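You operate a simulated robot arm through the tools that you are given. There is no shell and no other tool. Be economical: measure what you need, move in short steps, check, and stop when the job is done.

You run a simulated two-armed robot. Do the job below in one go: nothing can be reset, and whatever is moved stays where it is left.

TASK
Carry the small grey tray with both arms and set it on the top of the green table.

It is judged by the outcome, as a careful person would: the job done as asked, and still so three seconds after it is handed in. It fails if anything else is knocked over, pushed out of place, dropped, spilled or broken.

THE ROBOT
Two 7-joint arms with two-finger parallel grippers on one trunk, on a base that drives. Base frame: it is fixed to the floor where the robot stands at the start and does not move with it; the origin is under the middle of the robot, x ahead of it, y to its left, z up. Readings come in cm, rad, newtons and seconds.
The left shoulder is at the start at [3, 11.9, 93.5], the right one opposite. With the tool pointing down near the work surface each hand reaches from about 28 to 68 cm from the robot's upright axis, wherever it stands, measured 20 degrees to its own side. Places, roughly: top of the green table [-380, 120, 80]. Payload 3.43 kg a hand.
The tool frame of a hand sits at the grasp point between the pads (the TCP): z along the fingers, y along the line on which they close. The tips reach 3 cm beyond it. The gripper opens to 9.4 cm. The fingers are 2.8 cm wide and 1 cm thick; the gripper's body (5 by 9.6 cm) begins 5.5 cm behind the TCP.
Orientation is told as [roll, pitch, yaw] about the base's x, y, z axes, in that order, counted from this pose: with the fingers straight down and closing along the base's y, the tool's x points along the base's -x, its y along +y and its z along -z.

THE INTERFACE
- The arms move only by the tool step_arm. It takes "left_plan", "right_plan" or both (then of equal length, played together; a hand with none holds still); each is a list of rows, each an object (a shift or turn left out is 0, a gripper value left out holds the last) with "dp": the shift along the tool's x, y, z in cm, a list of three; "dr": the turn, a rotation vector about the tool's x, y, z in rad, a list of three. In form: [{"dp": [tx, ty, tz], "dr": [ax, ay, az]}, ...]. A call has 1 to 12 rows; each row is the pose to reach, as a shift and turn from the pose commanded when the call began, along the tool's axes at that moment. "left_fingers" and "right_fingers" are, for a hand that has rows, the finger opening in cm, from 0 to 9.4, set as the call begins (left out, the last holds). Rows are played at 5 a second. More than 5 cm and 0.15 rad between two rows, or a gripper value outside its range, and nothing of the call is played. A pose out of reach is approached as far as the arm can. The call stops where the force on the tool passes 40 N (or 10 N more than at its start, if that is more) or the arm is blocked; 0.2 s more then pass. Each finger travels about 7.2 cm/s and halts on what it meets, pressing with about 34 N; the grip force reading is that of the motor and also rises with nothing between the fingers. The clock runs only during rows and for 0.2 s after the last one: add rows that repeat a pose to give the fingers time. The reply holds the time, the measured pose of the TCP, the force on the tool along the base axes, the opening and the grip force, in the units named above and with some noise, with the torque about the TCP (base axes, N m) and any sound that the robot's microphone picked up.
- Cameras (640 x 400 px; columns grow to the right, rows downward): "scene" is now at [3.86, 3.54, 163.79]; the picture's right is [0.46, -0.89, 0.00], its down [-0.70, -0.36, -0.61] and it looks along [0.54, 0.28, -0.79] (base axes); focal length 252 px, centre (320, 200). "left" rides on the left gripper at [7.6, -1.4, -10.2] in its tool frame; the picture's right is [0.18, 0.98, 0.00], its down [-0.75, 0.14, -0.64] and it looks along [-0.63, 0.12, 0.77] (tool axes); focal length 243 px, centre (320, 200). "right" rides on the right gripper at [7.6, 1.4, -10.3] in its tool frame; the picture's right is [-0.18, 0.98, 0.00], its down [-0.75, -0.14, -0.64] and it looks along [-0.63, -0.12, 0.77] (tool axes); focal length 243 px, centre (320, 200). There is no depth. A picture from a camera that has moved, and an enlarged one, comes with that camera's place and axes in the base frame and with its lens.
- grab_frame(camera): a new picture of that camera. It takes no simulated time.
- move_column(by): slides the trunk up (or, below 0, down) by that many cm; the arms and the scene camera ride with it, the base frame stays. It gives what a move gives, with no picture.
- base_move(legs): drives the robot by 1 to 6 legs, each [ahead, turn to the left] in cm and rad, along the robot's own axes; the way and the turn of a leg run together, so that a leg with both is an arc; at most 150 cm and 3.142 rad a leg. The arms and the cameras ride along, it lands a little off, and it stops where it bumps. It gives what a move gives.
- pan_tilt(pan, tilt): turns the head with the scene camera to pan (to the left, within 2.496 rad either way) and tilt (down, from -0.506 to 1.204), counted from straight ahead of the robot. It gives what a move gives.
- enlarge(camera, box): a new picture of the part [left, top, right, bottom] of that camera's present view, enlarged. It takes no simulated time.
- job_done(): hands the job in; it is judged then, once.

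Work in short steps. Places have to be worked out from the pictures, the camera data and where the tool is seen: move nearer, look again, correct. Check each grasp and each placing, and mend what went wrong. You have 120 turns and 92 pictures in all, those below and enlarged ones among them. Open the grippers and draw the arms clear of the work before you hand the job in, unless the task says otherwise; then end with one line.

The tools are called as a command line: name --argument value ..., lists and objects as JSON in quotes. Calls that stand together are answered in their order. step_arm: Moves the arms, as the interface text tells. Its arguments: {"type":"object","properties":{"left_plan":{"type":"array"},"left_fingers":{"type":"number"},"right_plan":{"type":"array"},"right_fingers":{"type":"number"}},"required":[]} The other tools are called the same way: move_column (by) slides the trunk up or down; base_move (legs) drives the base; pan_tilt (pan, tilt) turns the head that bears the scene camera; grab_frame (camera) takes a picture; enlarge (camera, box) takes an enlarged picture of a part of a camera's view; job_done () hands the job in.

At the start:

```text
clock: 0.0
left_eef_pos: [37.81, 30.1, 109.74]
left_ee_rot: [0.001, 0.001, 0.001]
left_ft_force: [0.1, 0.3, -1.5]
left_wrist_torque: [0.05, 0.02, 0.01]
left_gripper_width: 9.42
left_finger_force: 0.0
right_eef_pos: [35.92, -4.65, 102.08]
right_ee_rot: [0.001, 0.001, -0.001]
right_ft_force: [0.6, 0.1, -0.1]
right_wrist_torque: [0.01, 0.02, -0.01]
right_gripper_width: 9.37
right_finger_force: 0.2
trunk travel left (down, up): [-20.0, 21.0]
robot x, y, heading: [-0.13, 0.23, -0.0]
head pan, tilt: [0.48, 0.909]
```

scene: 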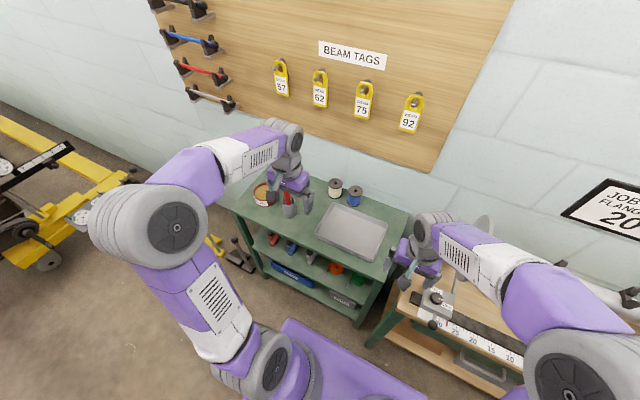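
right: 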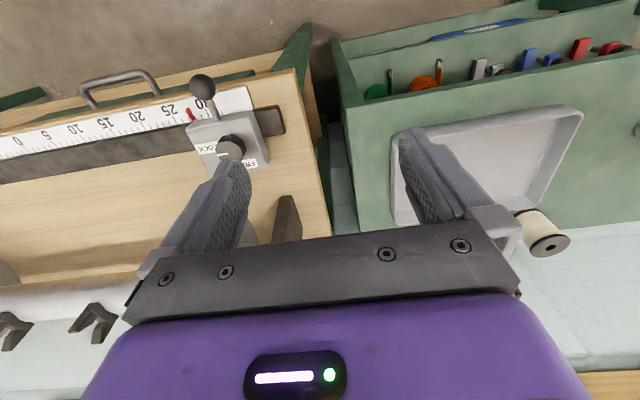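
left: 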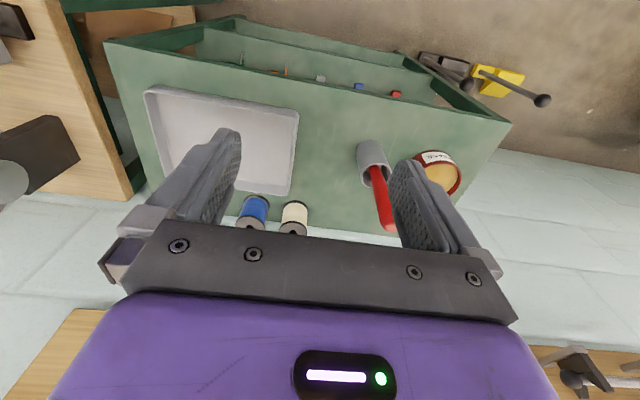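

I start by looking closer at the tray on the trolley with the scene and wrist cameras.

enlarge --camera "scene" --box '[220, 150, 460, 300]'

enlarge --camera "left" --box '[80, 20, 400, 220]'

```text
2.67 times, centred on (340, 225) of scene
camera zoom: at [3.86, 3.54, 163.79], right [0.46, -0.89, 0.0], down [-0.7, -0.36, -0.61], along [0.54, 0.28, -0.79], focal length 673 px, centre (267, 133)
```

zoom: 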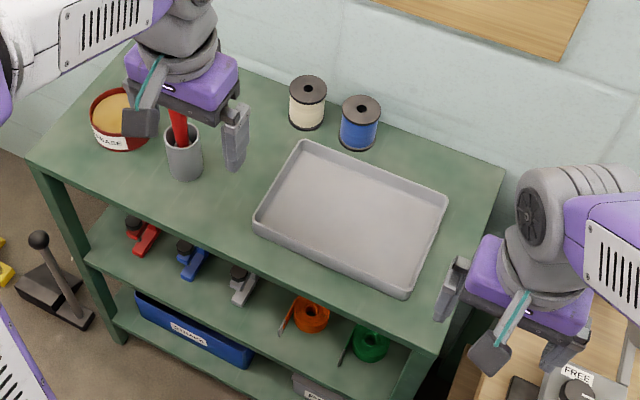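

```text
2.00 times, centred on (240, 120) of left
camera zoom: at [30.16, 28.67, 120.16], right [-0.18, 0.98, 0.0], down [0.75, 0.14, 0.64], along [0.63, 0.12, -0.77], focal length 485 px, centre (480, 360)
```

zoom: 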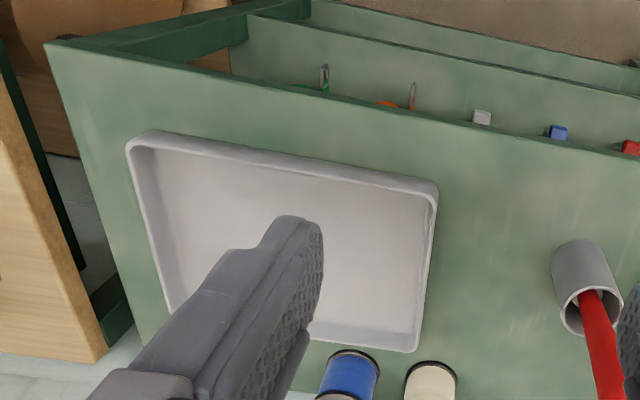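

Triangulating gives the tray rim at z≈82–83, x from 44.5 to 60.5 and y from 4.5 to 27.5. Next I look around for the green table and the way to it.

pan_tilt --pan 2.4 --tilt 0.45

grab_frame --camera "scene"

pan_tilt --pan 1.4 --tilt 0.45

grab_frame --camera "scene"

pan_tilt --pan -2.4 --tilt 0.45

grab_frame --camera "scene"

```text
clock: 1.9
left_eef_pos: [37.78, 30.02, 109.79]
left_ee_rot: [0.0, 0.002, 0.0]
left_ft_force: [0.6, -0.1, 0.6]
left_wrist_torque: [-0.01, -0.01, 0.0]
left_gripper_width: 9.38
left_finger_force: 0.2
right_eef_pos: [36.05, -4.63, 101.98]
right_ee_rot: [0.0, -0.002, 0.002]
right_ft_force: [-0.1, 0.8, 0.5]
right_wrist_torque: [0.0, -0.03, 0.0]
right_gripper_width: 9.39
right_finger_force: 0.0
trunk travel left (down, up): [-20.0, 21.0]
robot x, y, heading: [-0.08, 0.13, 0.001]
head pan, tilt: [2.4, 0.45]
```

```text
86 pictures are left
camera scene: at [-9.56, 6.28, 167.68], right [0.68, 0.74, 0.0], down [0.32, -0.29, -0.9], along [-0.66, 0.61, -0.44], focal length 252 px, centre (320, 200)
```

scene: 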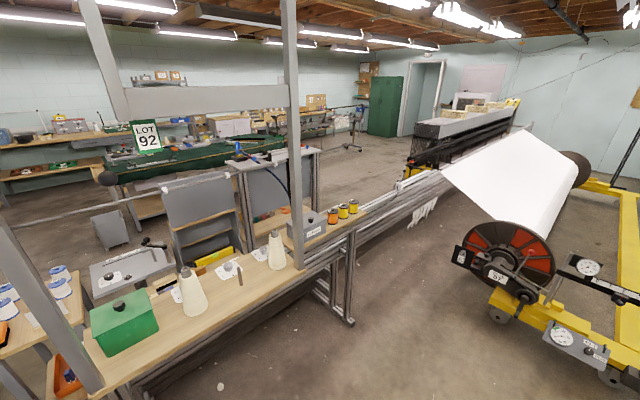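

```text
clock: 3.1
left_eef_pos: [37.77, 30.06, 109.83]
left_ee_rot: [0.001, -0.001, 0.0]
left_ft_force: [0.0, 0.1, 0.1]
left_wrist_torque: [0.01, 0.02, 0.03]
left_gripper_width: 9.39
left_finger_force: 0.1
right_eef_pos: [35.93, -4.65, 101.99]
right_ee_rot: [-0.001, 0.002, 0.0]
right_ft_force: [0.5, 0.4, 0.1]
right_wrist_torque: [-0.01, 0.0, 0.02]
right_gripper_width: 9.4
right_finger_force: 0.1
trunk travel left (down, up): [-20.0, 21.0]
robot x, y, heading: [0.21, 0.43, -0.003]
head pan, tilt: [1.4, 0.45]
```

```text
85 pictures are left
camera scene: at [-1.23, 9.13, 167.69], right [0.99, -0.17, 0.0], down [-0.07, -0.43, -0.9], along [0.15, 0.89, -0.44], focal length 252 px, centre (320, 200)
```

scene: 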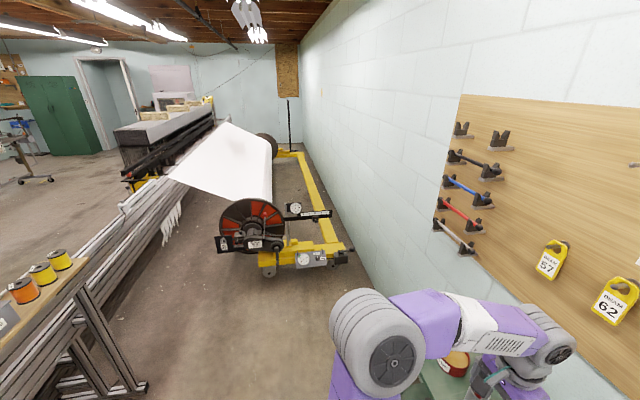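

```text
clock: 6.3
left_eef_pos: [37.7, 30.03, 109.85]
left_ee_rot: [0.0, 0.001, 0.001]
left_ft_force: [-1.3, -0.5, 0.2]
left_wrist_torque: [-0.01, -0.04, 0.01]
left_gripper_width: 9.39
left_finger_force: 0.0
right_eef_pos: [36.05, -4.68, 102.02]
right_ee_rot: [0.001, 0.0, -0.001]
right_ft_force: [-0.6, -0.7, 0.2]
right_wrist_torque: [0.03, 0.03, -0.02]
right_gripper_width: 9.39
right_finger_force: 0.0
trunk travel left (down, up): [-20.0, 21.0]
robot x, y, heading: [-0.3, -0.06, 0.0]
head pan, tilt: [-2.4, 0.45]
```

```text
84 pictures are left
camera scene: at [-9.56, -6.14, 167.69], right [-0.68, 0.74, 0.0], down [0.32, 0.29, -0.9], along [-0.66, -0.61, -0.44], focal length 252 px, centre (320, 200)
```

scene: 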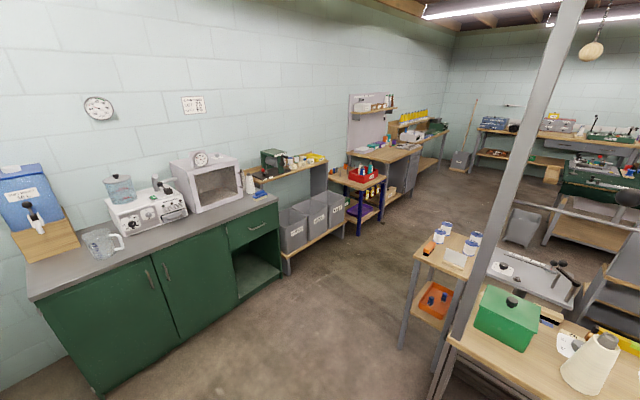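

The pan 2.4 view projects the target near pixel (200,148). I zoom in there and take a straight-back view.

pan_tilt --pan 2.49 --tilt 0.3

enlarge --camera "scene" --box '[60, 80, 380, 280]'

pan_tilt --pan -2.49 --tilt 0.3

enlarge --camera "scene" --box '[320, 60, 640, 260]'

```text
clock: 10.1
left_eef_pos: [37.93, 30.1, 109.82]
left_ee_rot: [-0.001, 0.002, -0.001]
left_ft_force: [0.1, -0.1, -0.4]
left_wrist_torque: [0.03, 0.02, -0.01]
left_gripper_width: 9.4
left_finger_force: 0.1
right_eef_pos: [36.06, -4.7, 102.03]
right_ee_rot: [0.002, 0.0, -0.001]
right_ft_force: [-0.9, -0.2, 0.1]
right_wrist_torque: [0.01, -0.01, -0.03]
right_gripper_width: 9.38
right_finger_force: 0.1
trunk travel left (down, up): [-20.0, 21.0]
robot x, y, heading: [-0.17, 0.06, 0.0]
head pan, tilt: [2.491, 0.3]
```

```text
2.00 times, centred on (220, 180) of scene
camera zoom: at [-10.22, 5.73, 169.08], right [0.61, 0.8, 0.0], down [0.24, -0.18, -0.96], along [-0.76, 0.58, -0.3], focal length 505 px, centre (520, 240)
```

zoom: 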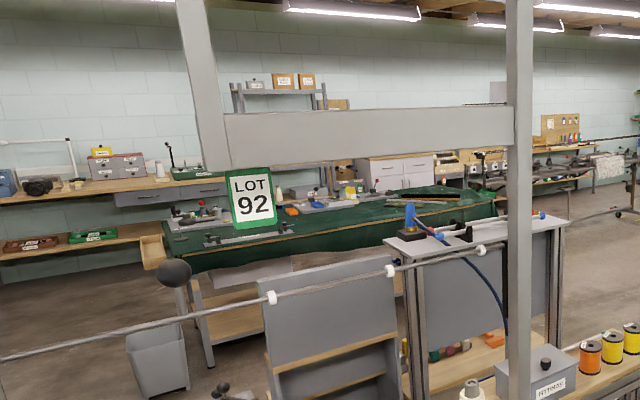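

```text
clock: 14.1
left_eef_pos: [37.8, 30.06, 109.9]
left_ee_rot: [0.0, 0.0, -0.001]
left_ft_force: [-0.1, -0.2, -0.8]
left_wrist_torque: [-0.02, -0.02, 0.02]
left_gripper_width: 9.38
left_finger_force: 0.1
right_eef_pos: [36.15, -4.77, 101.9]
right_ee_rot: [0.001, 0.0, 0.0]
right_ft_force: [0.1, -0.4, -0.7]
right_wrist_torque: [0.02, 0.01, 0.01]
right_gripper_width: 9.4
right_finger_force: 0.1
trunk travel left (down, up): [-20.0, 21.0]
robot x, y, heading: [-0.02, 0.03, -0.001]
head pan, tilt: [-2.491, 0.3]
```

```text
2.00 times, centred on (480, 160) of scene
camera zoom: at [-10.22, -5.59, 169.08], right [-0.61, 0.8, 0.0], down [0.24, 0.18, -0.96], along [-0.76, -0.58, -0.3], focal length 505 px, centre (0, 280)
```

zoom: 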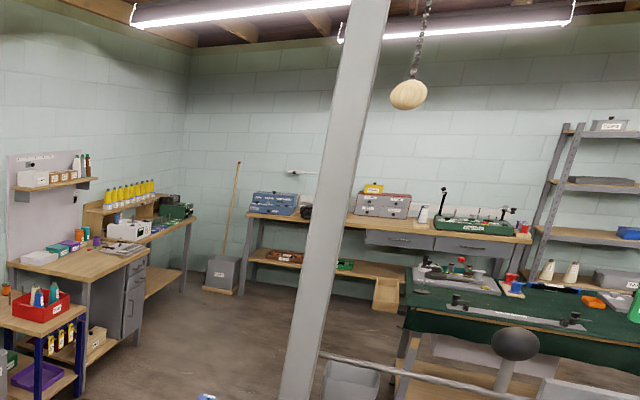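

The green-cloth table lies at roughly x −330 to −430, reached by an aisle around the right side. First I pick up the tray by bringing both hands above its short-end walls at a safe height, and I turn the head back to watch.

step_arm --left_plan '[{"dp": [-4, -0.7, 0]}, {"dp": [-8, -1.4, 0]}, {"dp": [-12, -2, 1]}, {"dp": [-14.8, -2.6, 4]}, {"dp": [-14.8, -2.6, 8]}, {"dp": [-14.8, -2.6, 11]}, {"dp": [-14.8, -2.6, 11]}]' --right_plan '[{"dp": [-4, 2, 0]}, {"dp": [-8, 4, 0]}, {"dp": [-12, 6, 0]}, {"dp": [-16, 8, 0]}, {"dp": [-16.6, 9, 1]}, {"dp": [-16.6, 9, 3]}, {"dp": [-16.6, 9, 3]}]' --left_fingers 7 --right_fingers 7

pan_tilt --pan 0.3 --tilt 0.95

grab_frame --camera "scene"

grab_frame --camera "left"

grab_frame --camera "right"

```text
clock: 15.7
left_eef_pos: [52.64, 27.72, 98.97]
left_ee_rot: [0.0, 0.0, 0.0]
left_ft_force: [-0.1, 0.5, -0.5]
left_wrist_torque: [0.01, -0.03, 0.03]
left_gripper_width: 7.02
left_finger_force: 0.0
right_eef_pos: [52.7, 4.42, 98.94]
right_ee_rot: [0.001, -0.001, 0.0]
right_ft_force: [0.1, 0.4, -0.2]
right_wrist_torque: [0.03, 0.01, 0.0]
right_gripper_width: 7.0
right_finger_force: 0.1
trunk travel left (down, up): [-20.0, 21.0]
robot x, y, heading: [-0.27, 0.25, -0.002]
head pan, tilt: [-2.491, 0.3]
```

```text
clock: 18.1
left_eef_pos: [52.67, 27.73, 99.1]
left_ee_rot: [-0.001, 0.0, 0.0]
left_ft_force: [-0.4, -0.2, 0.8]
left_wrist_torque: [0.02, -0.02, 0.02]
left_gripper_width: 7.01
left_finger_force: 0.1
right_eef_pos: [52.63, 4.17, 99.02]
right_ee_rot: [-0.002, 0.0, 0.001]
right_ft_force: [-0.9, 0.5, 0.0]
right_wrist_torque: [-0.03, 0.02, 0.0]
right_gripper_width: 7.04
right_finger_force: 0.1
trunk travel left (down, up): [-20.0, 21.0]
robot x, y, heading: [-0.03, -0.22, 0.001]
head pan, tilt: [0.3, 0.949]
```

```text
81 pictures are left
camera scene: at [4.16, 2.22, 163.49], right [0.3, -0.96, 0.0], down [-0.78, -0.24, -0.58], along [0.56, 0.17, -0.81], focal length 252 px, centre (320, 200)
```

scene: 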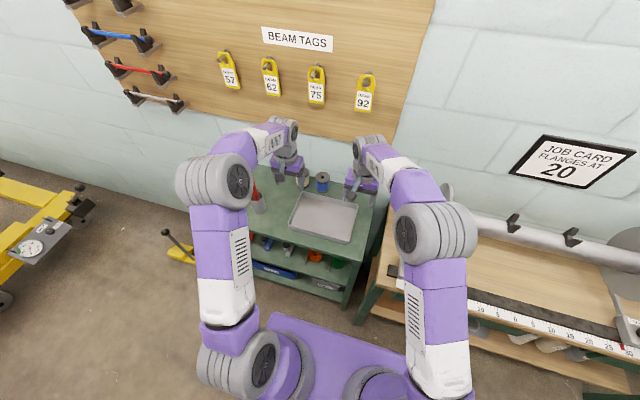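

```text
80 pictures are left
camera left: at [45.04, 26.35, 109.33], right [-0.18, 0.98, 0.0], down [0.75, 0.14, 0.64], along [0.63, 0.12, -0.77], focal length 243 px, centre (320, 200)
```

left: 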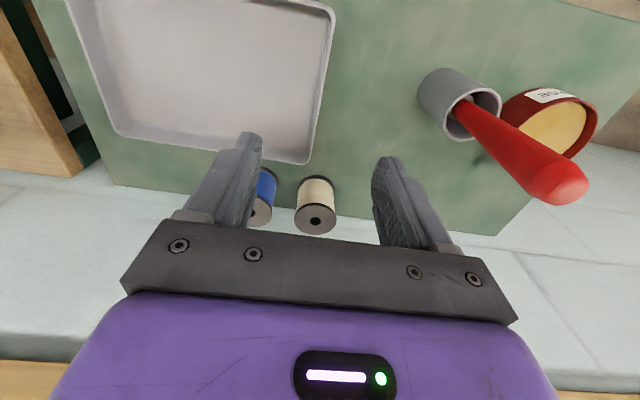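

```text
79 pictures are left
camera right: at [45.0, 5.73, 109.38], right [0.18, 0.98, 0.0], down [0.75, -0.14, 0.64], along [0.63, -0.12, -0.77], focal length 243 px, centre (320, 200)
```

right: 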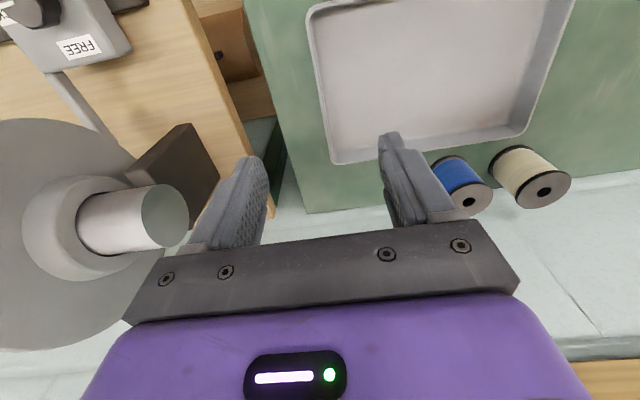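

From the wrist views the rim is at z≈81.8, the walls at y≈27.4 and 4.7, and the middle at x≈53.5. I lower both hands to just above the rim and look again.

step_arm --left_plan '[{"dp": [-0.9, -0.3, 3]}, {"dp": [-0.9, -0.3, 6]}, {"dp": [-0.9, -0.3, 9]}, {"dp": [-0.9, -0.3, 11]}, {"dp": [-0.9, -0.3, 13]}, {"dp": [-0.9, -0.3, 13]}]' --right_plan '[{"dp": [-0.9, 0.4, 3]}, {"dp": [-0.9, 0.4, 6]}, {"dp": [-0.9, 0.4, 9]}, {"dp": [-0.9, 0.4, 11]}, {"dp": [-0.9, 0.4, 13]}, {"dp": [-0.9, 0.4, 13]}]' --left_fingers 5 --right_fingers 5

grab_frame --camera "left"

grab_frame --camera "right"

enlarge --camera "scene" --box '[220, 130, 420, 255]'

```text
clock: 19.5
left_eef_pos: [53.46, 27.24, 85.77]
left_ee_rot: [-0.001, 0.0, 0.002]
left_ft_force: [0.5, 1.0, -0.2]
left_wrist_torque: [-0.01, 0.0, 0.03]
left_gripper_width: 5.03
left_finger_force: 0.0
right_eef_pos: [53.62, 4.68, 86.04]
right_ee_rot: [0.001, -0.001, -0.001]
right_ft_force: [-0.7, -0.2, -0.2]
right_wrist_torque: [0.0, 0.01, 0.0]
right_gripper_width: 4.98
right_finger_force: 0.0
trunk travel left (down, up): [-20.0, 21.0]
robot x, y, heading: [0.03, 0.11, 0.0]
head pan, tilt: [0.3, 0.949]
```

```text
78 pictures are left
camera left: at [45.78, 25.83, 96.09], right [-0.18, 0.98, 0.0], down [0.75, 0.14, 0.64], along [0.63, 0.12, -0.77], focal length 243 px, centre (320, 200)
```

left: 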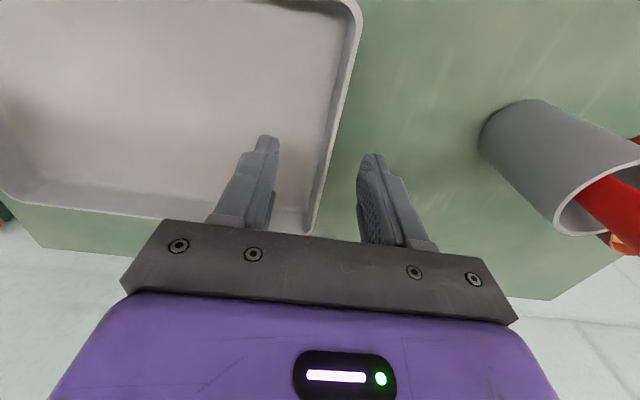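

```text
77 pictures are left
camera right: at [46.07, 6.09, 96.44], right [0.18, 0.98, 0.0], down [0.75, -0.14, 0.64], along [0.63, -0.12, -0.77], focal length 243 px, centre (320, 200)
```

right: 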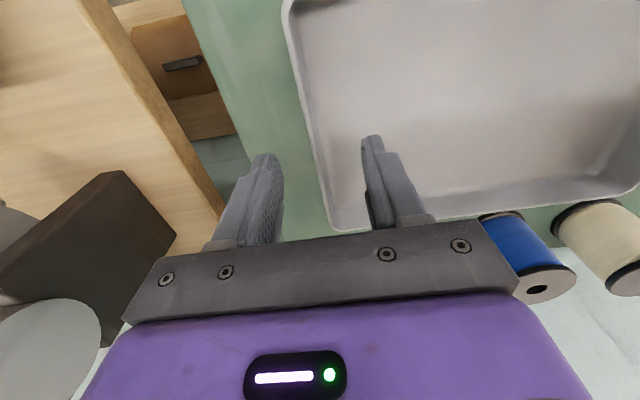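

```text
3.20 times, centred on (320, 192) of scene
camera zoom: at [4.1, 2.21, 163.49], right [0.3, -0.96, 0.0], down [-0.78, -0.24, -0.58], along [0.56, 0.17, -0.81], focal length 807 px, centre (320, 224)
```

zoom: 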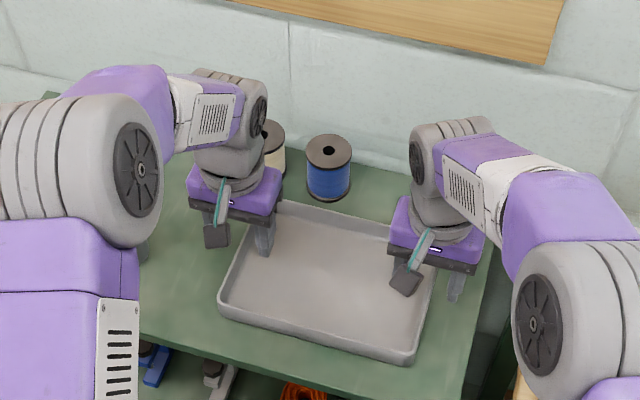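

The walls sit between the fingers on both sides. I lower about 2.5 cm so the tips straddle the walls, checking the forces.

step_arm --left_plan '[{"dp": [0, 0.3, 1]}, {"dp": [0, 0.3, 2]}, {"dp": [0, 0.3, 2.5]}, {"dp": [0, 0.3, 2.5]}]' --right_plan '[{"dp": [0, 0.2, 1]}, {"dp": [0, 0.2, 2]}, {"dp": [0, 0.2, 2.5]}, {"dp": [0, 0.2, 2.5]}]'

grab_frame --camera "left"

grab_frame --camera "right"

enlarge --camera "scene" --box '[270, 160, 390, 235]'

```text
clock: 20.5
left_eef_pos: [53.55, 27.55, 83.28]
left_ee_rot: [0.0, 0.001, -0.001]
left_ft_force: [0.0, 0.2, 0.2]
left_wrist_torque: [-0.01, 0.02, -0.02]
left_gripper_width: 4.99
left_finger_force: 0.2
right_eef_pos: [53.61, 4.94, 83.49]
right_ee_rot: [-0.001, 0.001, 0.0]
right_ft_force: [0.4, -0.1, -0.2]
right_wrist_torque: [-0.01, 0.03, 0.0]
right_gripper_width: 5.0
right_finger_force: 0.1
trunk travel left (down, up): [-20.0, 21.0]
robot x, y, heading: [0.11, -0.27, -0.004]
head pan, tilt: [0.3, 0.949]
```

```text
75 pictures are left
camera left: at [45.89, 26.19, 93.6], right [-0.18, 0.98, 0.0], down [0.75, 0.14, 0.64], along [0.63, 0.12, -0.77], focal length 243 px, centre (320, 200)
```

left: 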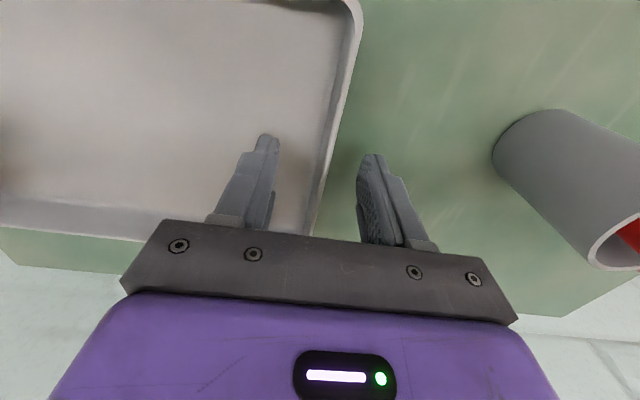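

```text
74 pictures are left
camera right: at [46.01, 6.34, 93.85], right [0.18, 0.98, 0.0], down [0.75, -0.14, 0.64], along [0.63, -0.12, -0.77], focal length 243 px, centre (320, 200)
```

right: 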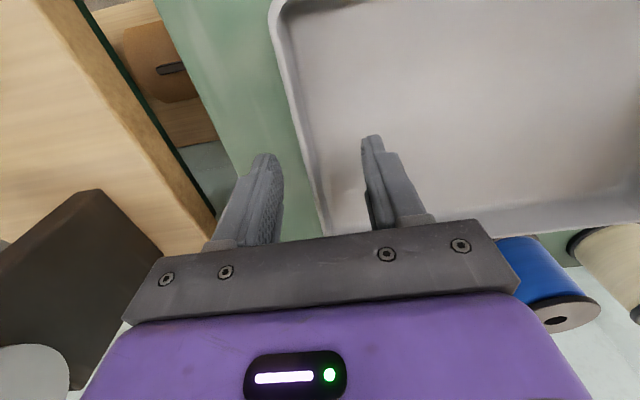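

```text
5.33 times, centred on (330, 198) of scene
camera zoom: at [4.15, 2.21, 163.49], right [0.3, -0.96, 0.0], down [-0.78, -0.24, -0.58], along [0.56, 0.17, -0.81], focal length 1346 px, centre (267, 213)
```

zoom: 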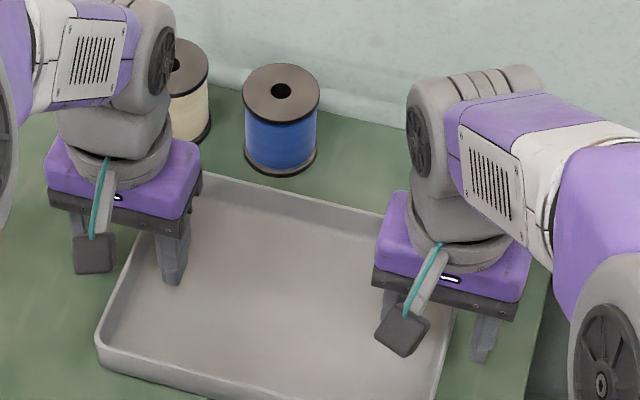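

No contact yet, so I edge down in small steps for a deeper bite.

step_arm --left_plan '[{"dp": [0, 0, 0.3]}, {"dp": [0, 0, 0.6]}, {"dp": [0, 0, 0.6]}]' --right_plan '[{"dp": [0, 0, 0.3]}, {"dp": [0, 0, 0.7]}, {"dp": [0, 0, 0.7]}]'

```text
clock: 21.3
left_eef_pos: [53.59, 27.5, 82.69]
left_ee_rot: [0.001, 0.0, 0.001]
left_ft_force: [0.5, 0.0, 1.1]
left_wrist_torque: [-0.01, 0.0, 0.02]
left_gripper_width: 5.01
left_finger_force: 0.0
right_eef_pos: [53.49, 4.88, 82.81]
right_ee_rot: [0.0, 0.0, 0.001]
right_ft_force: [-0.1, -0.2, -1.1]
right_wrist_torque: [0.0, 0.01, -0.01]
right_gripper_width: 5.01
right_finger_force: 0.0
trunk travel left (down, up): [-20.0, 21.0]
robot x, y, heading: [-0.22, -0.03, 0.002]
head pan, tilt: [0.3, 0.949]
```

Still free. I lower a little more and watch for the first touch.

step_arm --left_plan '[{"dp": [0, 0, 0.3]}, {"dp": [0, 0, 0.6]}, {"dp": [0, 0, 0.6]}]' --right_plan '[{"dp": [0, 0, 0.3]}, {"dp": [0, 0, 0.7]}, {"dp": [0, 0, 0.7]}]'

enlarge --camera "left" --box '[200, 100, 440, 250]'

```text
clock: 22.1
left_eef_pos: [53.57, 27.45, 82.11]
left_ee_rot: [0.001, -0.001, 0.0]
left_ft_force: [-0.3, -0.1, -1.6]
left_wrist_torque: [-0.01, 0.0, -0.01]
left_gripper_width: 4.98
left_finger_force: 0.0
right_eef_pos: [53.6, 4.84, 82.09]
right_ee_rot: [0.0, 0.0, -0.001]
right_ft_force: [-0.8, 0.1, 0.4]
right_wrist_torque: [-0.03, 0.0, 0.02]
right_gripper_width: 4.99
right_finger_force: 0.0
trunk travel left (down, up): [-20.0, 21.0]
robot x, y, heading: [-0.05, 0.56, -0.001]
head pan, tilt: [0.3, 0.949]
```

```text
2.67 times, centred on (320, 175) of left
camera zoom: at [46.0, 26.11, 92.44], right [-0.18, 0.98, 0.0], down [0.75, 0.14, 0.64], along [0.63, 0.12, -0.77], focal length 647 px, centre (320, 267)
```

zoom: 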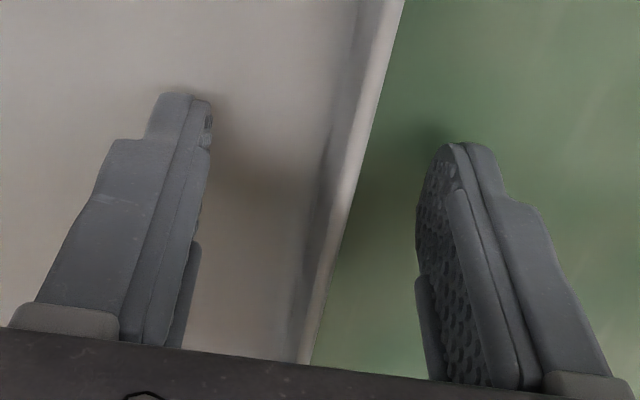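

The shadows show the tips close to the surfaces with the wall between them. I close both grippers.

step_arm --left_plan '[{"dp": [0, 0, 0]}, {"dp": [0, 0, 0]}, {"dp": [0, 0, 0]}, {"dp": [0, 0, 0]}, {"dp": [0, 0, 0]}, {"dp": [0, 0, 0]}]' --right_plan '[{"dp": [0, 0, 0]}, {"dp": [0, 0, 0]}, {"dp": [0, 0, 0]}, {"dp": [0, 0, 0]}, {"dp": [0, 0, 0]}, {"dp": [0, 0, 0]}]' --left_fingers 0 --right_fingers 0

enlarge --camera "left" --box '[200, 100, 440, 250]'

enlarge --camera "right" --box '[200, 100, 440, 250]'

```text
clock: 23.5
left_eef_pos: [53.6, 27.93, 82.14]
left_ee_rot: [0.009, 0.0, 0.003]
left_ft_force: [3.2, 30.3, 0.5]
left_wrist_torque: [0.18, -0.34, 0.14]
left_gripper_width: 0.33
left_finger_force: 33.9
right_eef_pos: [53.7, 4.42, 82.19]
right_ee_rot: [-0.009, -0.001, -0.001]
right_ft_force: [-3.5, -31.8, 9.8]
right_wrist_torque: [-0.2, 0.48, 0.53]
right_gripper_width: 0.38
right_finger_force: 34.2
trunk travel left (down, up): [-20.0, 21.0]
robot x, y, heading: [-0.46, 0.15, 0.005]
head pan, tilt: [0.3, 0.949]
```

```text
2.67 times, centred on (320, 175) of left
camera zoom: at [45.91, 26.5, 92.45], right [-0.19, 0.98, 0.01], down [0.75, 0.14, 0.64], along [0.63, 0.13, -0.77], focal length 647 px, centre (320, 267)
```

zoom: 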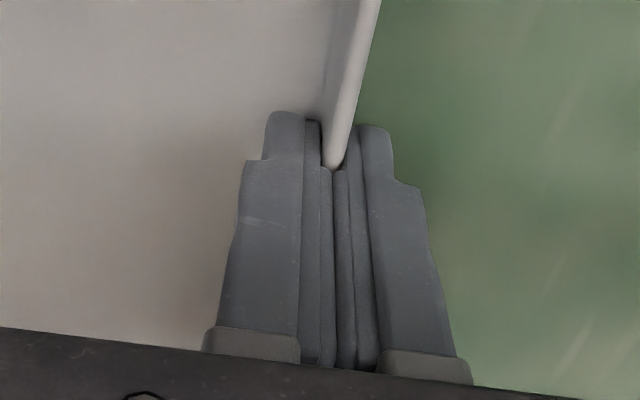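

```text
2.67 times, centred on (320, 175) of right
camera zoom: at [45.98, 5.94, 92.49], right [0.19, 0.98, -0.01], down [0.75, -0.14, 0.64], along [0.63, -0.13, -0.77], focal length 647 px, centre (320, 267)
```

zoom: 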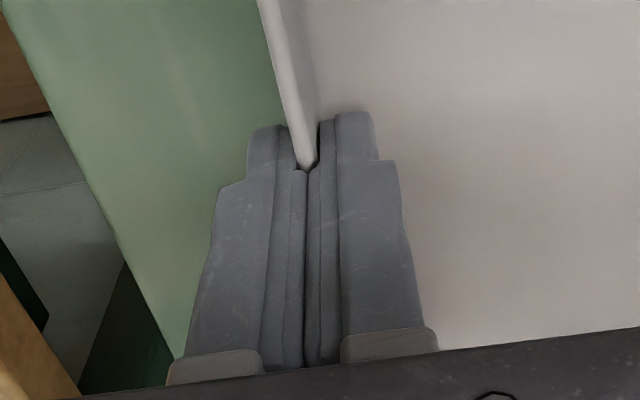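

Both walls are gripped at about 0.35 cm, but the hands pull inward with ~30 N. I relax that by commanding the hands to their true spacing, and then lift slightly.

step_arm --left_plan '[{"dp": [0, 0.45, 0]}, {"dp": [0, 0.45, 0]}, {"dp": [0, 0.45, -0.7]}, {"dp": [0, 0.45, -1.5]}, {"dp": [0, 0.45, -2]}, {"dp": [0, 0.45, -2]}]' --right_plan '[{"dp": [0, -0.45, 0]}, {"dp": [0, -0.45, 0]}, {"dp": [0, -0.45, -0.7]}, {"dp": [0, -0.45, -1.5]}, {"dp": [0, -0.45, -2]}, {"dp": [0, -0.45, -2]}]'

enlarge --camera "scene" --box '[240, 140, 400, 240]'

```text
clock: 24.9
left_eef_pos: [53.35, 27.95, 84.02]
left_ee_rot: [0.001, 0.001, 0.002]
left_ft_force: [3.9, 18.7, -1.2]
left_wrist_torque: [0.32, 0.49, 0.51]
left_gripper_width: 0.33
left_finger_force: 33.7
right_eef_pos: [53.58, 4.33, 84.13]
right_ee_rot: [0.001, 0.001, -0.001]
right_ft_force: [-3.7, -18.2, -1.1]
right_wrist_torque: [-0.2, -0.5, 0.56]
right_gripper_width: 0.33
right_finger_force: 34.1
trunk travel left (down, up): [-20.0, 21.0]
robot x, y, heading: [-0.08, -0.09, 0.004]
head pan, tilt: [0.3, 0.949]
```

```text
4.00 times, centred on (320, 190) of scene
camera zoom: at [4.19, 2.23, 163.49], right [0.3, -0.96, 0.0], down [-0.78, -0.24, -0.58], along [0.56, 0.17, -0.81], focal length 1009 px, centre (320, 240)
```

zoom: 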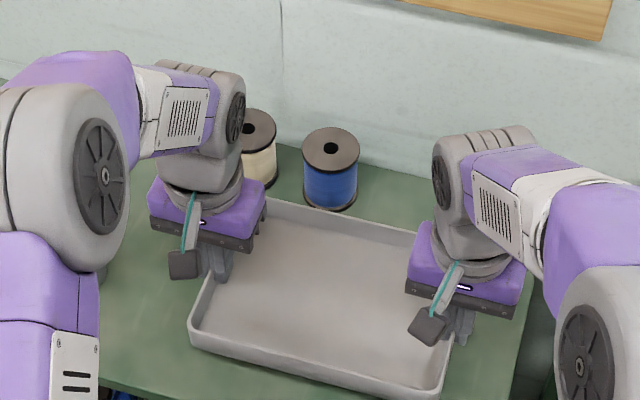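

The tray lifts level. I ease the remaining inward strain outward and raise it clear of the spools and the cup.

step_arm --left_plan '[{"dp": [0, 0.15, 0]}, {"dp": [0, 0.3, -2]}, {"dp": [0, 0.3, -4]}, {"dp": [0, 0.3, -6]}, {"dp": [0, 0.3, -8]}, {"dp": [0, 0.3, -10]}, {"dp": [0, 0.3, -12]}, {"dp": [0, 0.3, -14]}, {"dp": [0, 0.3, -14]}]' --right_plan '[{"dp": [0, -0.15, 0]}, {"dp": [0, -0.3, -2]}, {"dp": [0, -0.3, -4]}, {"dp": [0, -0.3, -6]}, {"dp": [0, -0.3, -8]}, {"dp": [0, -0.3, -10]}, {"dp": [0, -0.3, -12]}, {"dp": [0, -0.3, -14]}, {"dp": [0, -0.3, -14]}]'

grab_frame --camera "scene"

```text
clock: 26.9
left_eef_pos: [53.45, 28.01, 98.1]
left_ee_rot: [-0.004, 0.001, -0.001]
left_ft_force: [2.6, -24.6, 0.8]
left_wrist_torque: [-0.37, 0.58, 0.38]
left_gripper_width: 0.35
left_finger_force: 34.5
right_eef_pos: [53.44, 4.36, 98.37]
right_ee_rot: [0.004, 0.0, 0.004]
right_ft_force: [-3.0, 25.1, -2.1]
right_wrist_torque: [-0.01, -0.5, 0.12]
right_gripper_width: 0.37
right_finger_force: 33.7
trunk travel left (down, up): [-20.0, 21.0]
robot x, y, heading: [0.37, -0.12, 0.002]
head pan, tilt: [0.3, 0.949]
```

```text
68 pictures are left
camera scene: at [4.21, 2.24, 163.48], right [0.3, -0.96, 0.0], down [-0.78, -0.24, -0.58], along [0.56, 0.17, -0.81], focal length 252 px, centre (320, 200)
```

scene: 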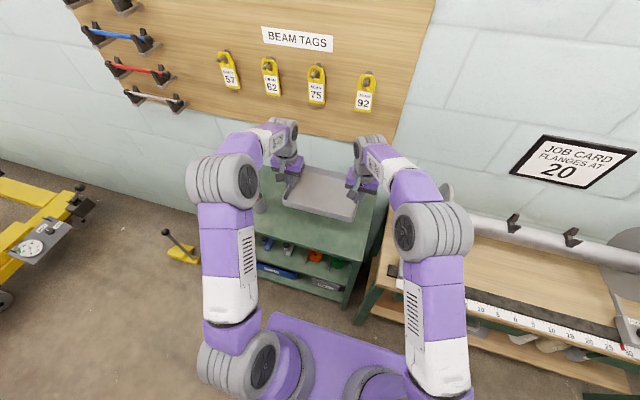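

Now slightly over-spread (±25 N), so I take 0.17 cm back per hand while I draw the tray in close and centred in front of the robot.

step_arm --left_plan '[{"dp": [0, -0.17, 0]}, {"dp": [0, -1.67, -1]}, {"dp": [1.5, -3.67, -2]}, {"dp": [3, -5.67, -3]}, {"dp": [5, -7.67, -4]}, {"dp": [7, -9.67, -5]}, {"dp": [9, -11.67, -5]}, {"dp": [11, -13.67, -5]}, {"dp": [13, -15.67, -5]}, {"dp": [14, -16.17, -5]}, {"dp": [14, -16.17, -5]}]' --right_plan '[{"dp": [0, 0.17, 0]}, {"dp": [0, -1.33, -1]}, {"dp": [1.5, -3.33, -2]}, {"dp": [3, -5.33, -3]}, {"dp": [5, -7.33, -4]}, {"dp": [7, -9.33, -5]}, {"dp": [9, -11.33, -5]}, {"dp": [11, -13.33, -5]}, {"dp": [13, -15.33, -5]}, {"dp": [14, -15.83, -5]}, {"dp": [14, -15.83, -5]}]'

pan_tilt --pan 0 --tilt 1.15

grab_frame --camera "scene"

```text
clock: 29.3
left_eef_pos: [39.53, 11.76, 103.05]
left_ee_rot: [0.0, -0.002, 0.001]
left_ft_force: [2.9, -8.0, 2.8]
left_wrist_torque: [-0.72, -0.54, 0.3]
left_gripper_width: 0.31
left_finger_force: 33.9
right_eef_pos: [39.64, -11.88, 103.4]
right_ee_rot: [-0.001, 0.0, -0.002]
right_ft_force: [-2.8, 7.7, -5.7]
right_wrist_torque: [-0.36, 0.54, 0.39]
right_gripper_width: 0.36
right_finger_force: 33.8
trunk travel left (down, up): [-20.0, 21.0]
robot x, y, heading: [-0.25, 0.11, 0.003]
head pan, tilt: [0.3, 0.949]
```

```text
clock: 30.1
left_eef_pos: [39.55, 11.87, 103.01]
left_ee_rot: [0.001, -0.001, 0.0]
left_ft_force: [3.4, -1.4, 3.8]
left_wrist_torque: [-0.69, -0.55, 0.39]
left_gripper_width: 0.34
left_finger_force: 33.9
right_eef_pos: [39.61, -11.67, 103.34]
right_ee_rot: [-0.004, 0.002, -0.001]
right_ft_force: [-4.6, 2.5, -6.2]
right_wrist_torque: [-0.56, 0.54, 0.47]
right_gripper_width: 0.36
right_finger_force: 34.1
trunk travel left (down, up): [-20.0, 21.0]
robot x, y, heading: [-0.37, -0.01, -0.001]
head pan, tilt: [0.0, 1.15]
```

```text
67 pictures are left
camera scene: at [3.19, 0.08, 162.16], right [0.0, -1.0, 0.0], down [-0.91, 0.0, -0.41], along [0.41, 0.0, -0.91], focal length 252 px, centre (320, 200)
```

scene: 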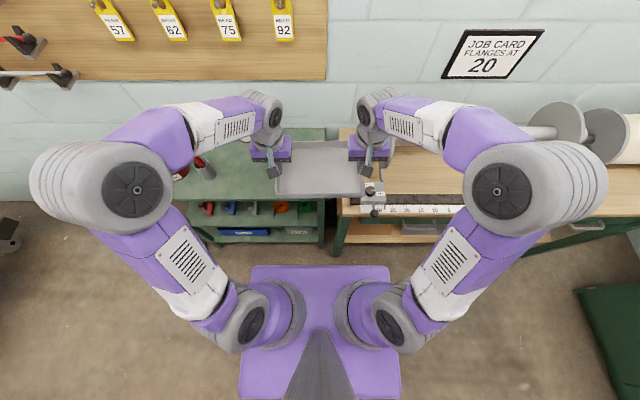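

The tray is held centred with low strain. I look to the right and behind, at the floor, to plan the drive.

pan_tilt --pan -1.5 --tilt 0.7

grab_frame --camera "scene"

pan_tilt --pan -2.45 --tilt 0.8

grab_frame --camera "scene"

pan_tilt --pan 2.45 --tilt 0.8

grab_frame --camera "scene"

```text
clock: 31.7
left_eef_pos: [39.58, 12.02, 103.01]
left_ee_rot: [0.0, -0.001, 0.0]
left_ft_force: [3.6, 7.9, 2.8]
left_wrist_torque: [-0.5, 0.07, 0.4]
left_gripper_width: 0.37
left_finger_force: 34.1
right_eef_pos: [39.64, -11.73, 103.47]
right_ee_rot: [0.0, -0.002, -0.001]
right_ft_force: [-3.8, -7.8, -6.1]
right_wrist_torque: [-0.69, -0.04, 0.51]
right_gripper_width: 0.36
right_finger_force: 34.6
trunk travel left (down, up): [-20.0, 21.0]
robot x, y, heading: [0.17, 0.18, 0.003]
head pan, tilt: [-1.499, 0.7]
```

```text
66 pictures are left
camera scene: at [-2.16, -8.4, 165.47], right [-1.0, -0.07, 0.0], down [-0.05, 0.64, -0.76], along [0.06, -0.76, -0.64], focal length 252 px, centre (320, 200)
```

scene: 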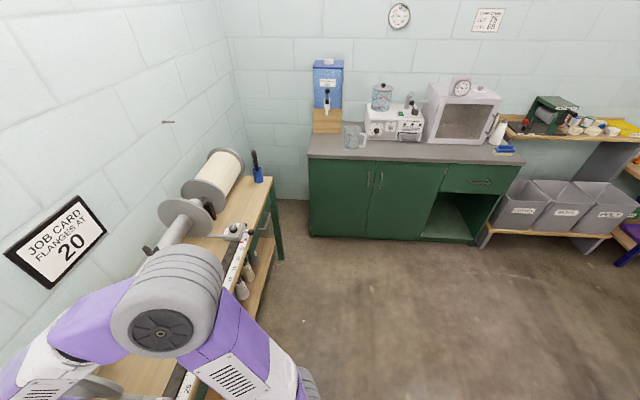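

```text
clock: 33.0
left_eef_pos: [39.54, 11.87, 103.08]
left_ee_rot: [-0.001, -0.001, 0.0]
left_ft_force: [3.5, 12.6, 3.8]
left_wrist_torque: [-0.38, 0.01, 0.41]
left_gripper_width: 0.34
left_finger_force: 34.1
right_eef_pos: [39.74, -11.63, 103.42]
right_ee_rot: [-0.001, 0.0, 0.0]
right_ft_force: [-3.8, -12.6, -4.4]
right_wrist_torque: [-0.74, 0.03, 0.45]
right_gripper_width: 0.35
right_finger_force: 33.9
trunk travel left (down, up): [-20.0, 21.0]
robot x, y, heading: [0.02, -0.38, 0.001]
head pan, tilt: [-2.45, 0.799]
```

```text
65 pictures are left
camera scene: at [-8.98, -5.08, 164.64], right [-0.64, 0.77, 0.0], down [0.55, 0.46, -0.7], along [-0.54, -0.44, -0.72], focal length 252 px, centre (320, 200)
```

scene: 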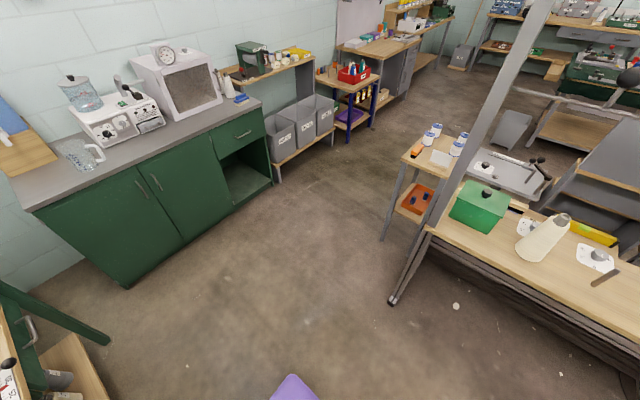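

```text
clock: 36.8
left_eef_pos: [39.6, 11.82, 102.98]
left_ee_rot: [-0.001, -0.001, 0.001]
left_ft_force: [4.6, 19.6, 3.5]
left_wrist_torque: [-0.23, -0.07, 0.4]
left_gripper_width: 0.38
left_finger_force: 34.3
right_eef_pos: [39.48, -11.73, 103.26]
right_ee_rot: [-0.002, 0.002, -0.001]
right_ft_force: [-3.3, -21.4, -5.3]
right_wrist_torque: [-0.87, 0.11, 0.45]
right_gripper_width: 0.36
right_finger_force: 34.5
trunk travel left (down, up): [-20.0, 21.0]
robot x, y, heading: [0.24, -0.04, -0.003]
head pan, tilt: [2.45, 0.799]
```

```text
64 pictures are left
camera scene: at [-8.99, 5.21, 164.64], right [0.64, 0.77, 0.0], down [0.55, -0.46, -0.7], along [-0.54, 0.44, -0.72], focal length 252 px, centre (320, 200)
```

scene: 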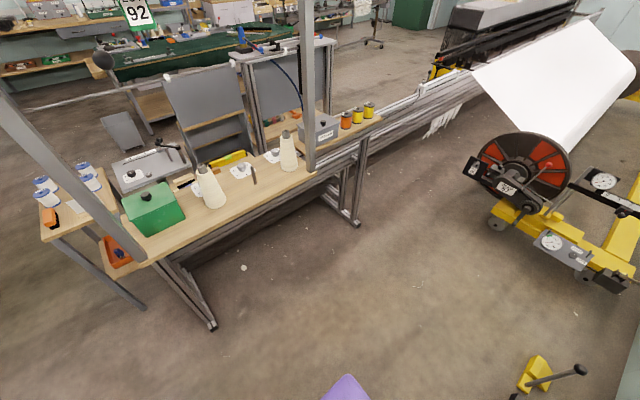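

The map so far:

| Item | Where |
|---|---|
| Bench front | x≈−87, ending at y≈−20 |
| Side table corner | (−130, −45) |
| Counters | y<−145 |

The aisle centre is about y=−90. I relieve the hand strain, back up 24 cm and turn right.

step_arm --left_plan '[{"dp": [0, 0.12, 0]}, {"dp": [0, 0.12, 0]}]' --right_plan '[{"dp": [0, -0.12, 0]}, {"dp": [0, -0.12, 0]}]'

base_move --legs '[[-24, 0], [0, -1.5708]]'

pan_tilt --pan 0 --tilt 0.75

grab_frame --camera "scene"

```text
clock: 37.4
left_eef_pos: [39.52, 11.88, 103.18]
left_ee_rot: [-0.002, 0.0, 0.001]
left_ft_force: [5.2, 6.9, 0.5]
left_wrist_torque: [-0.07, -0.01, 0.66]
left_gripper_width: 0.34
left_finger_force: 34.3
right_eef_pos: [39.75, -11.59, 103.24]
right_ee_rot: [0.001, 0.001, 0.003]
right_ft_force: [-5.0, -8.0, -4.2]
right_wrist_torque: [-0.52, 0.03, 0.52]
right_gripper_width: 0.33
right_finger_force: 34.2
trunk travel left (down, up): [-20.0, 21.0]
robot x, y, heading: [0.08, 0.01, 0.001]
head pan, tilt: [2.45, 0.799]
```

```text
clock: 42.9
left_eef_pos: [-10.77, -38.67, 103.04]
left_ee_rot: [-0.003, -0.001, -1.512]
left_ft_force: [-22.4, -5.5, 2.7]
left_wrist_torque: [-0.05, 0.58, 0.52]
left_gripper_width: 0.36
left_finger_force: 34.0
right_eef_pos: [-34.27, -40.17, 103.3]
right_ee_rot: [-0.001, -0.001, -1.513]
right_ft_force: [22.5, 5.6, -4.1]
right_wrist_torque: [0.03, -0.06, 0.49]
right_gripper_width: 0.4
right_finger_force: 34.2
trunk travel left (down, up): [-20.0, 21.0]
robot x, y, heading: [-24.91, 0.24, -1.514]
head pan, tilt: [2.45, 0.799]
```

```text
clock: 45.2
left_eef_pos: [-10.65, -38.7, 103.14]
left_ee_rot: [-0.003, -0.002, -1.512]
left_ft_force: [-1.1, -3.5, 0.5]
left_wrist_torque: [-0.39, 0.08, 0.48]
left_gripper_width: 0.34
left_finger_force: 33.9
right_eef_pos: [-34.25, -40.25, 103.2]
right_ee_rot: [0.003, 0.0, -1.512]
right_ft_force: [1.1, 3.2, -3.3]
right_wrist_torque: [0.36, 0.32, 0.4]
right_gripper_width: 0.35
right_finger_force: 34.0
trunk travel left (down, up): [-20.0, 21.0]
robot x, y, heading: [-24.64, 0.28, -1.513]
head pan, tilt: [0.0, 0.75]
```

```text
63 pictures are left
camera scene: at [-24.36, -5.19, 165.04], right [-1.0, -0.06, 0.0], down [-0.04, 0.68, -0.73], along [0.04, -0.73, -0.68], focal length 252 px, centre (320, 200)
```

scene: 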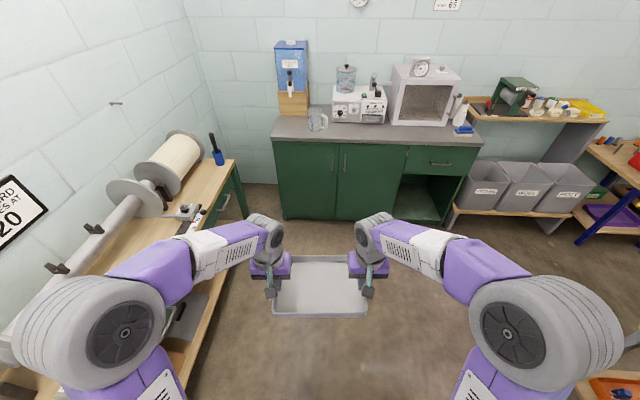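

The turn came up slightly short, at heading −1.513. I correct it, drive 88 cm along −y and turn right into the aisle.

base_move --legs '[[0, -0.06], [88, 0], [0, -1.6]]'

grab_frame --camera "scene"

```text
clock: 54.1
left_eef_pos: [-64.64, -98.34, 103.12]
left_ee_rot: [-0.004, 0.0, 3.119]
left_ft_force: [-4.1, 3.1, 0.4]
left_wrist_torque: [0.14, 0.0, 0.41]
left_gripper_width: 0.36
left_finger_force: 33.8
right_eef_pos: [-64.2, -74.79, 103.31]
right_ee_rot: [0.003, 0.002, 3.119]
right_ft_force: [4.6, -2.3, -3.6]
right_wrist_torque: [0.21, -0.03, 0.42]
right_gripper_width: 0.35
right_finger_force: 33.7
trunk travel left (down, up): [-20.0, 21.0]
robot x, y, heading: [-25.07, -87.3, 3.124]
head pan, tilt: [0.0, 0.75]
```

```text
62 pictures are left
camera scene: at [-29.83, -87.15, 165.04], right [0.02, 1.0, 0.0], down [0.68, -0.02, -0.73], along [-0.73, 0.02, -0.68], focal length 252 px, centre (320, 200)
```

scene: 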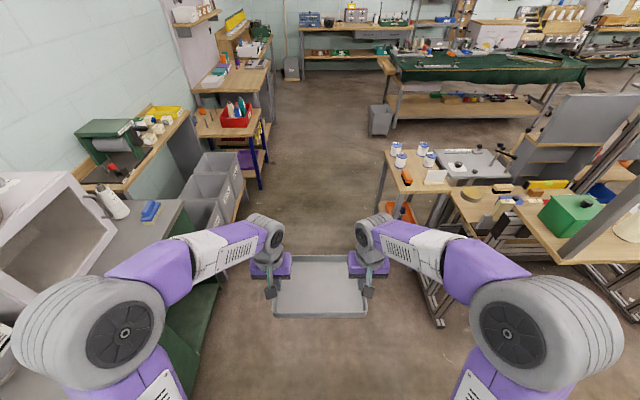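

In the aisle now, with the tray steady. I zoom in on the green table and the floor near it.

pan_tilt --pan -0.35 --tilt 0.4

grab_frame --camera "scene"

enlarge --camera "scene" --box '[260, 80, 500, 230]'

```text
clock: 54.9
left_eef_pos: [-64.65, -98.36, 103.05]
left_ee_rot: [-0.004, -0.002, 3.118]
left_ft_force: [-2.0, 0.2, -0.6]
left_wrist_torque: [0.04, -0.22, 0.31]
left_gripper_width: 0.34
left_finger_force: 33.7
right_eef_pos: [-64.17, -74.75, 103.31]
right_ee_rot: [0.002, 0.001, 3.118]
right_ft_force: [2.2, -0.1, -3.2]
right_wrist_torque: [0.28, 0.22, 0.27]
right_gripper_width: 0.36
right_finger_force: 34.2
trunk travel left (down, up): [-20.0, 21.0]
robot x, y, heading: [-24.52, -87.66, 3.116]
head pan, tilt: [-0.351, 0.4]
```

```text
61 pictures are left
camera scene: at [-30.17, -83.98, 168.14], right [0.36, 0.93, 0.0], down [0.36, -0.14, -0.92], along [-0.86, 0.34, -0.39], focal length 252 px, centre (320, 200)
```

scene: 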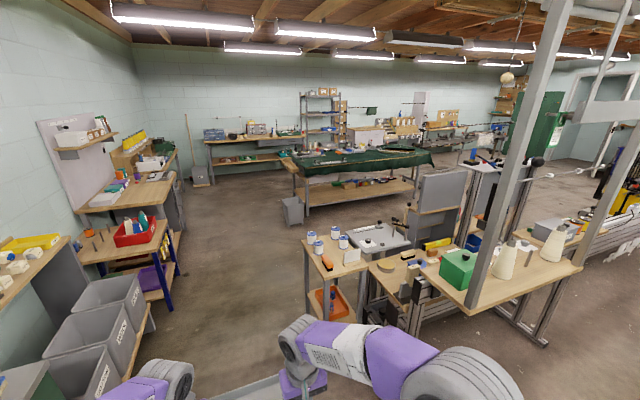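

```text
2.67 times, centred on (380, 155) of scene
camera zoom: at [-30.17, -83.98, 168.14], right [0.36, 0.93, 0.0], down [0.36, -0.14, -0.92], along [-0.86, 0.34, -0.39], focal length 673 px, centre (160, 320)
```

zoom: 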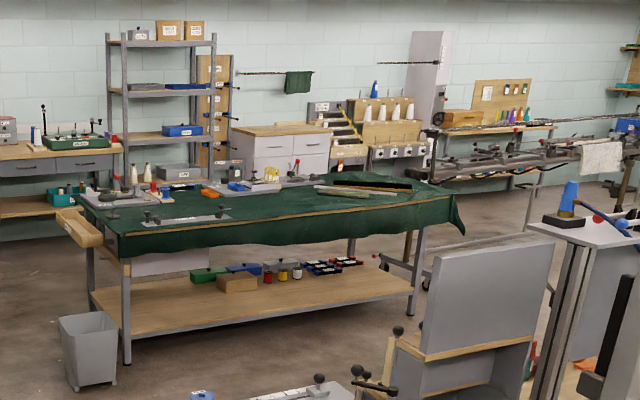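

The table spans roughly x −345 to −435 and y 20 to 220, and its front-centre strip looks clear at about (−362, 125). I go down the aisle on y≈−90 in stages, starting with a slight left correction.

base_move --legs '[[0, 0.07], [55, 0], [0, -0.04]]'

pan_tilt --pan 0 --tilt 0.95

grab_frame --camera "scene"

```text
clock: 59.0
left_eef_pos: [-120.06, -101.71, 103.14]
left_ee_rot: [-0.003, -0.004, -3.141]
left_ft_force: [-2.7, 0.8, 0.4]
left_wrist_torque: [0.09, -0.04, 0.37]
left_gripper_width: 0.35
left_finger_force: 34.1
right_eef_pos: [-120.16, -78.15, 103.23]
right_ee_rot: [0.001, 0.002, -3.138]
right_ft_force: [2.8, -0.3, -2.4]
right_wrist_torque: [0.28, 0.05, 0.39]
right_gripper_width: 0.35
right_finger_force: 34.3
trunk travel left (down, up): [-20.0, 21.0]
robot x, y, heading: [-80.59, -89.58, -3.134]
head pan, tilt: [-0.351, 0.4]
```

```text
clock: 59.9
left_eef_pos: [-119.99, -101.8, 103.03]
left_ee_rot: [-0.003, -0.003, -3.138]
left_ft_force: [-2.3, -0.1, -1.1]
left_wrist_torque: [0.03, -0.15, 0.26]
left_gripper_width: 0.33
left_finger_force: 34.2
right_eef_pos: [-120.23, -78.11, 103.23]
right_ee_rot: [0.002, 0.0, -3.137]
right_ft_force: [2.4, 0.0, -3.1]
right_wrist_torque: [0.23, 0.11, 0.2]
right_gripper_width: 0.35
right_finger_force: 33.8
trunk travel left (down, up): [-20.0, 21.0]
robot x, y, heading: [-80.4, -89.8, -3.14]
head pan, tilt: [0.0, 0.949]
```

```text
59 pictures are left
camera scene: at [-84.54, -89.65, 163.49], right [0.0, 1.0, 0.0], down [0.81, 0.0, -0.58], along [-0.58, 0.0, -0.81], focal length 252 px, centre (320, 200)
```

scene: 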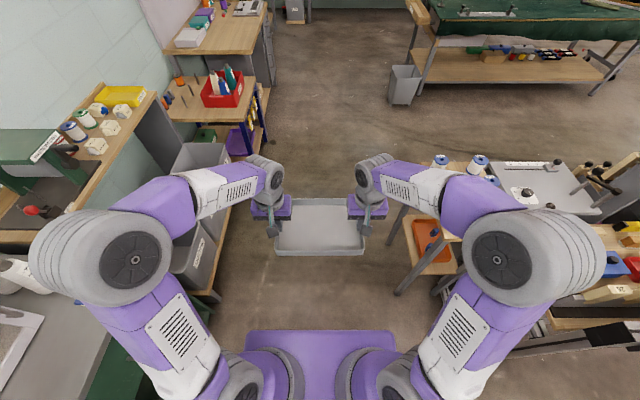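

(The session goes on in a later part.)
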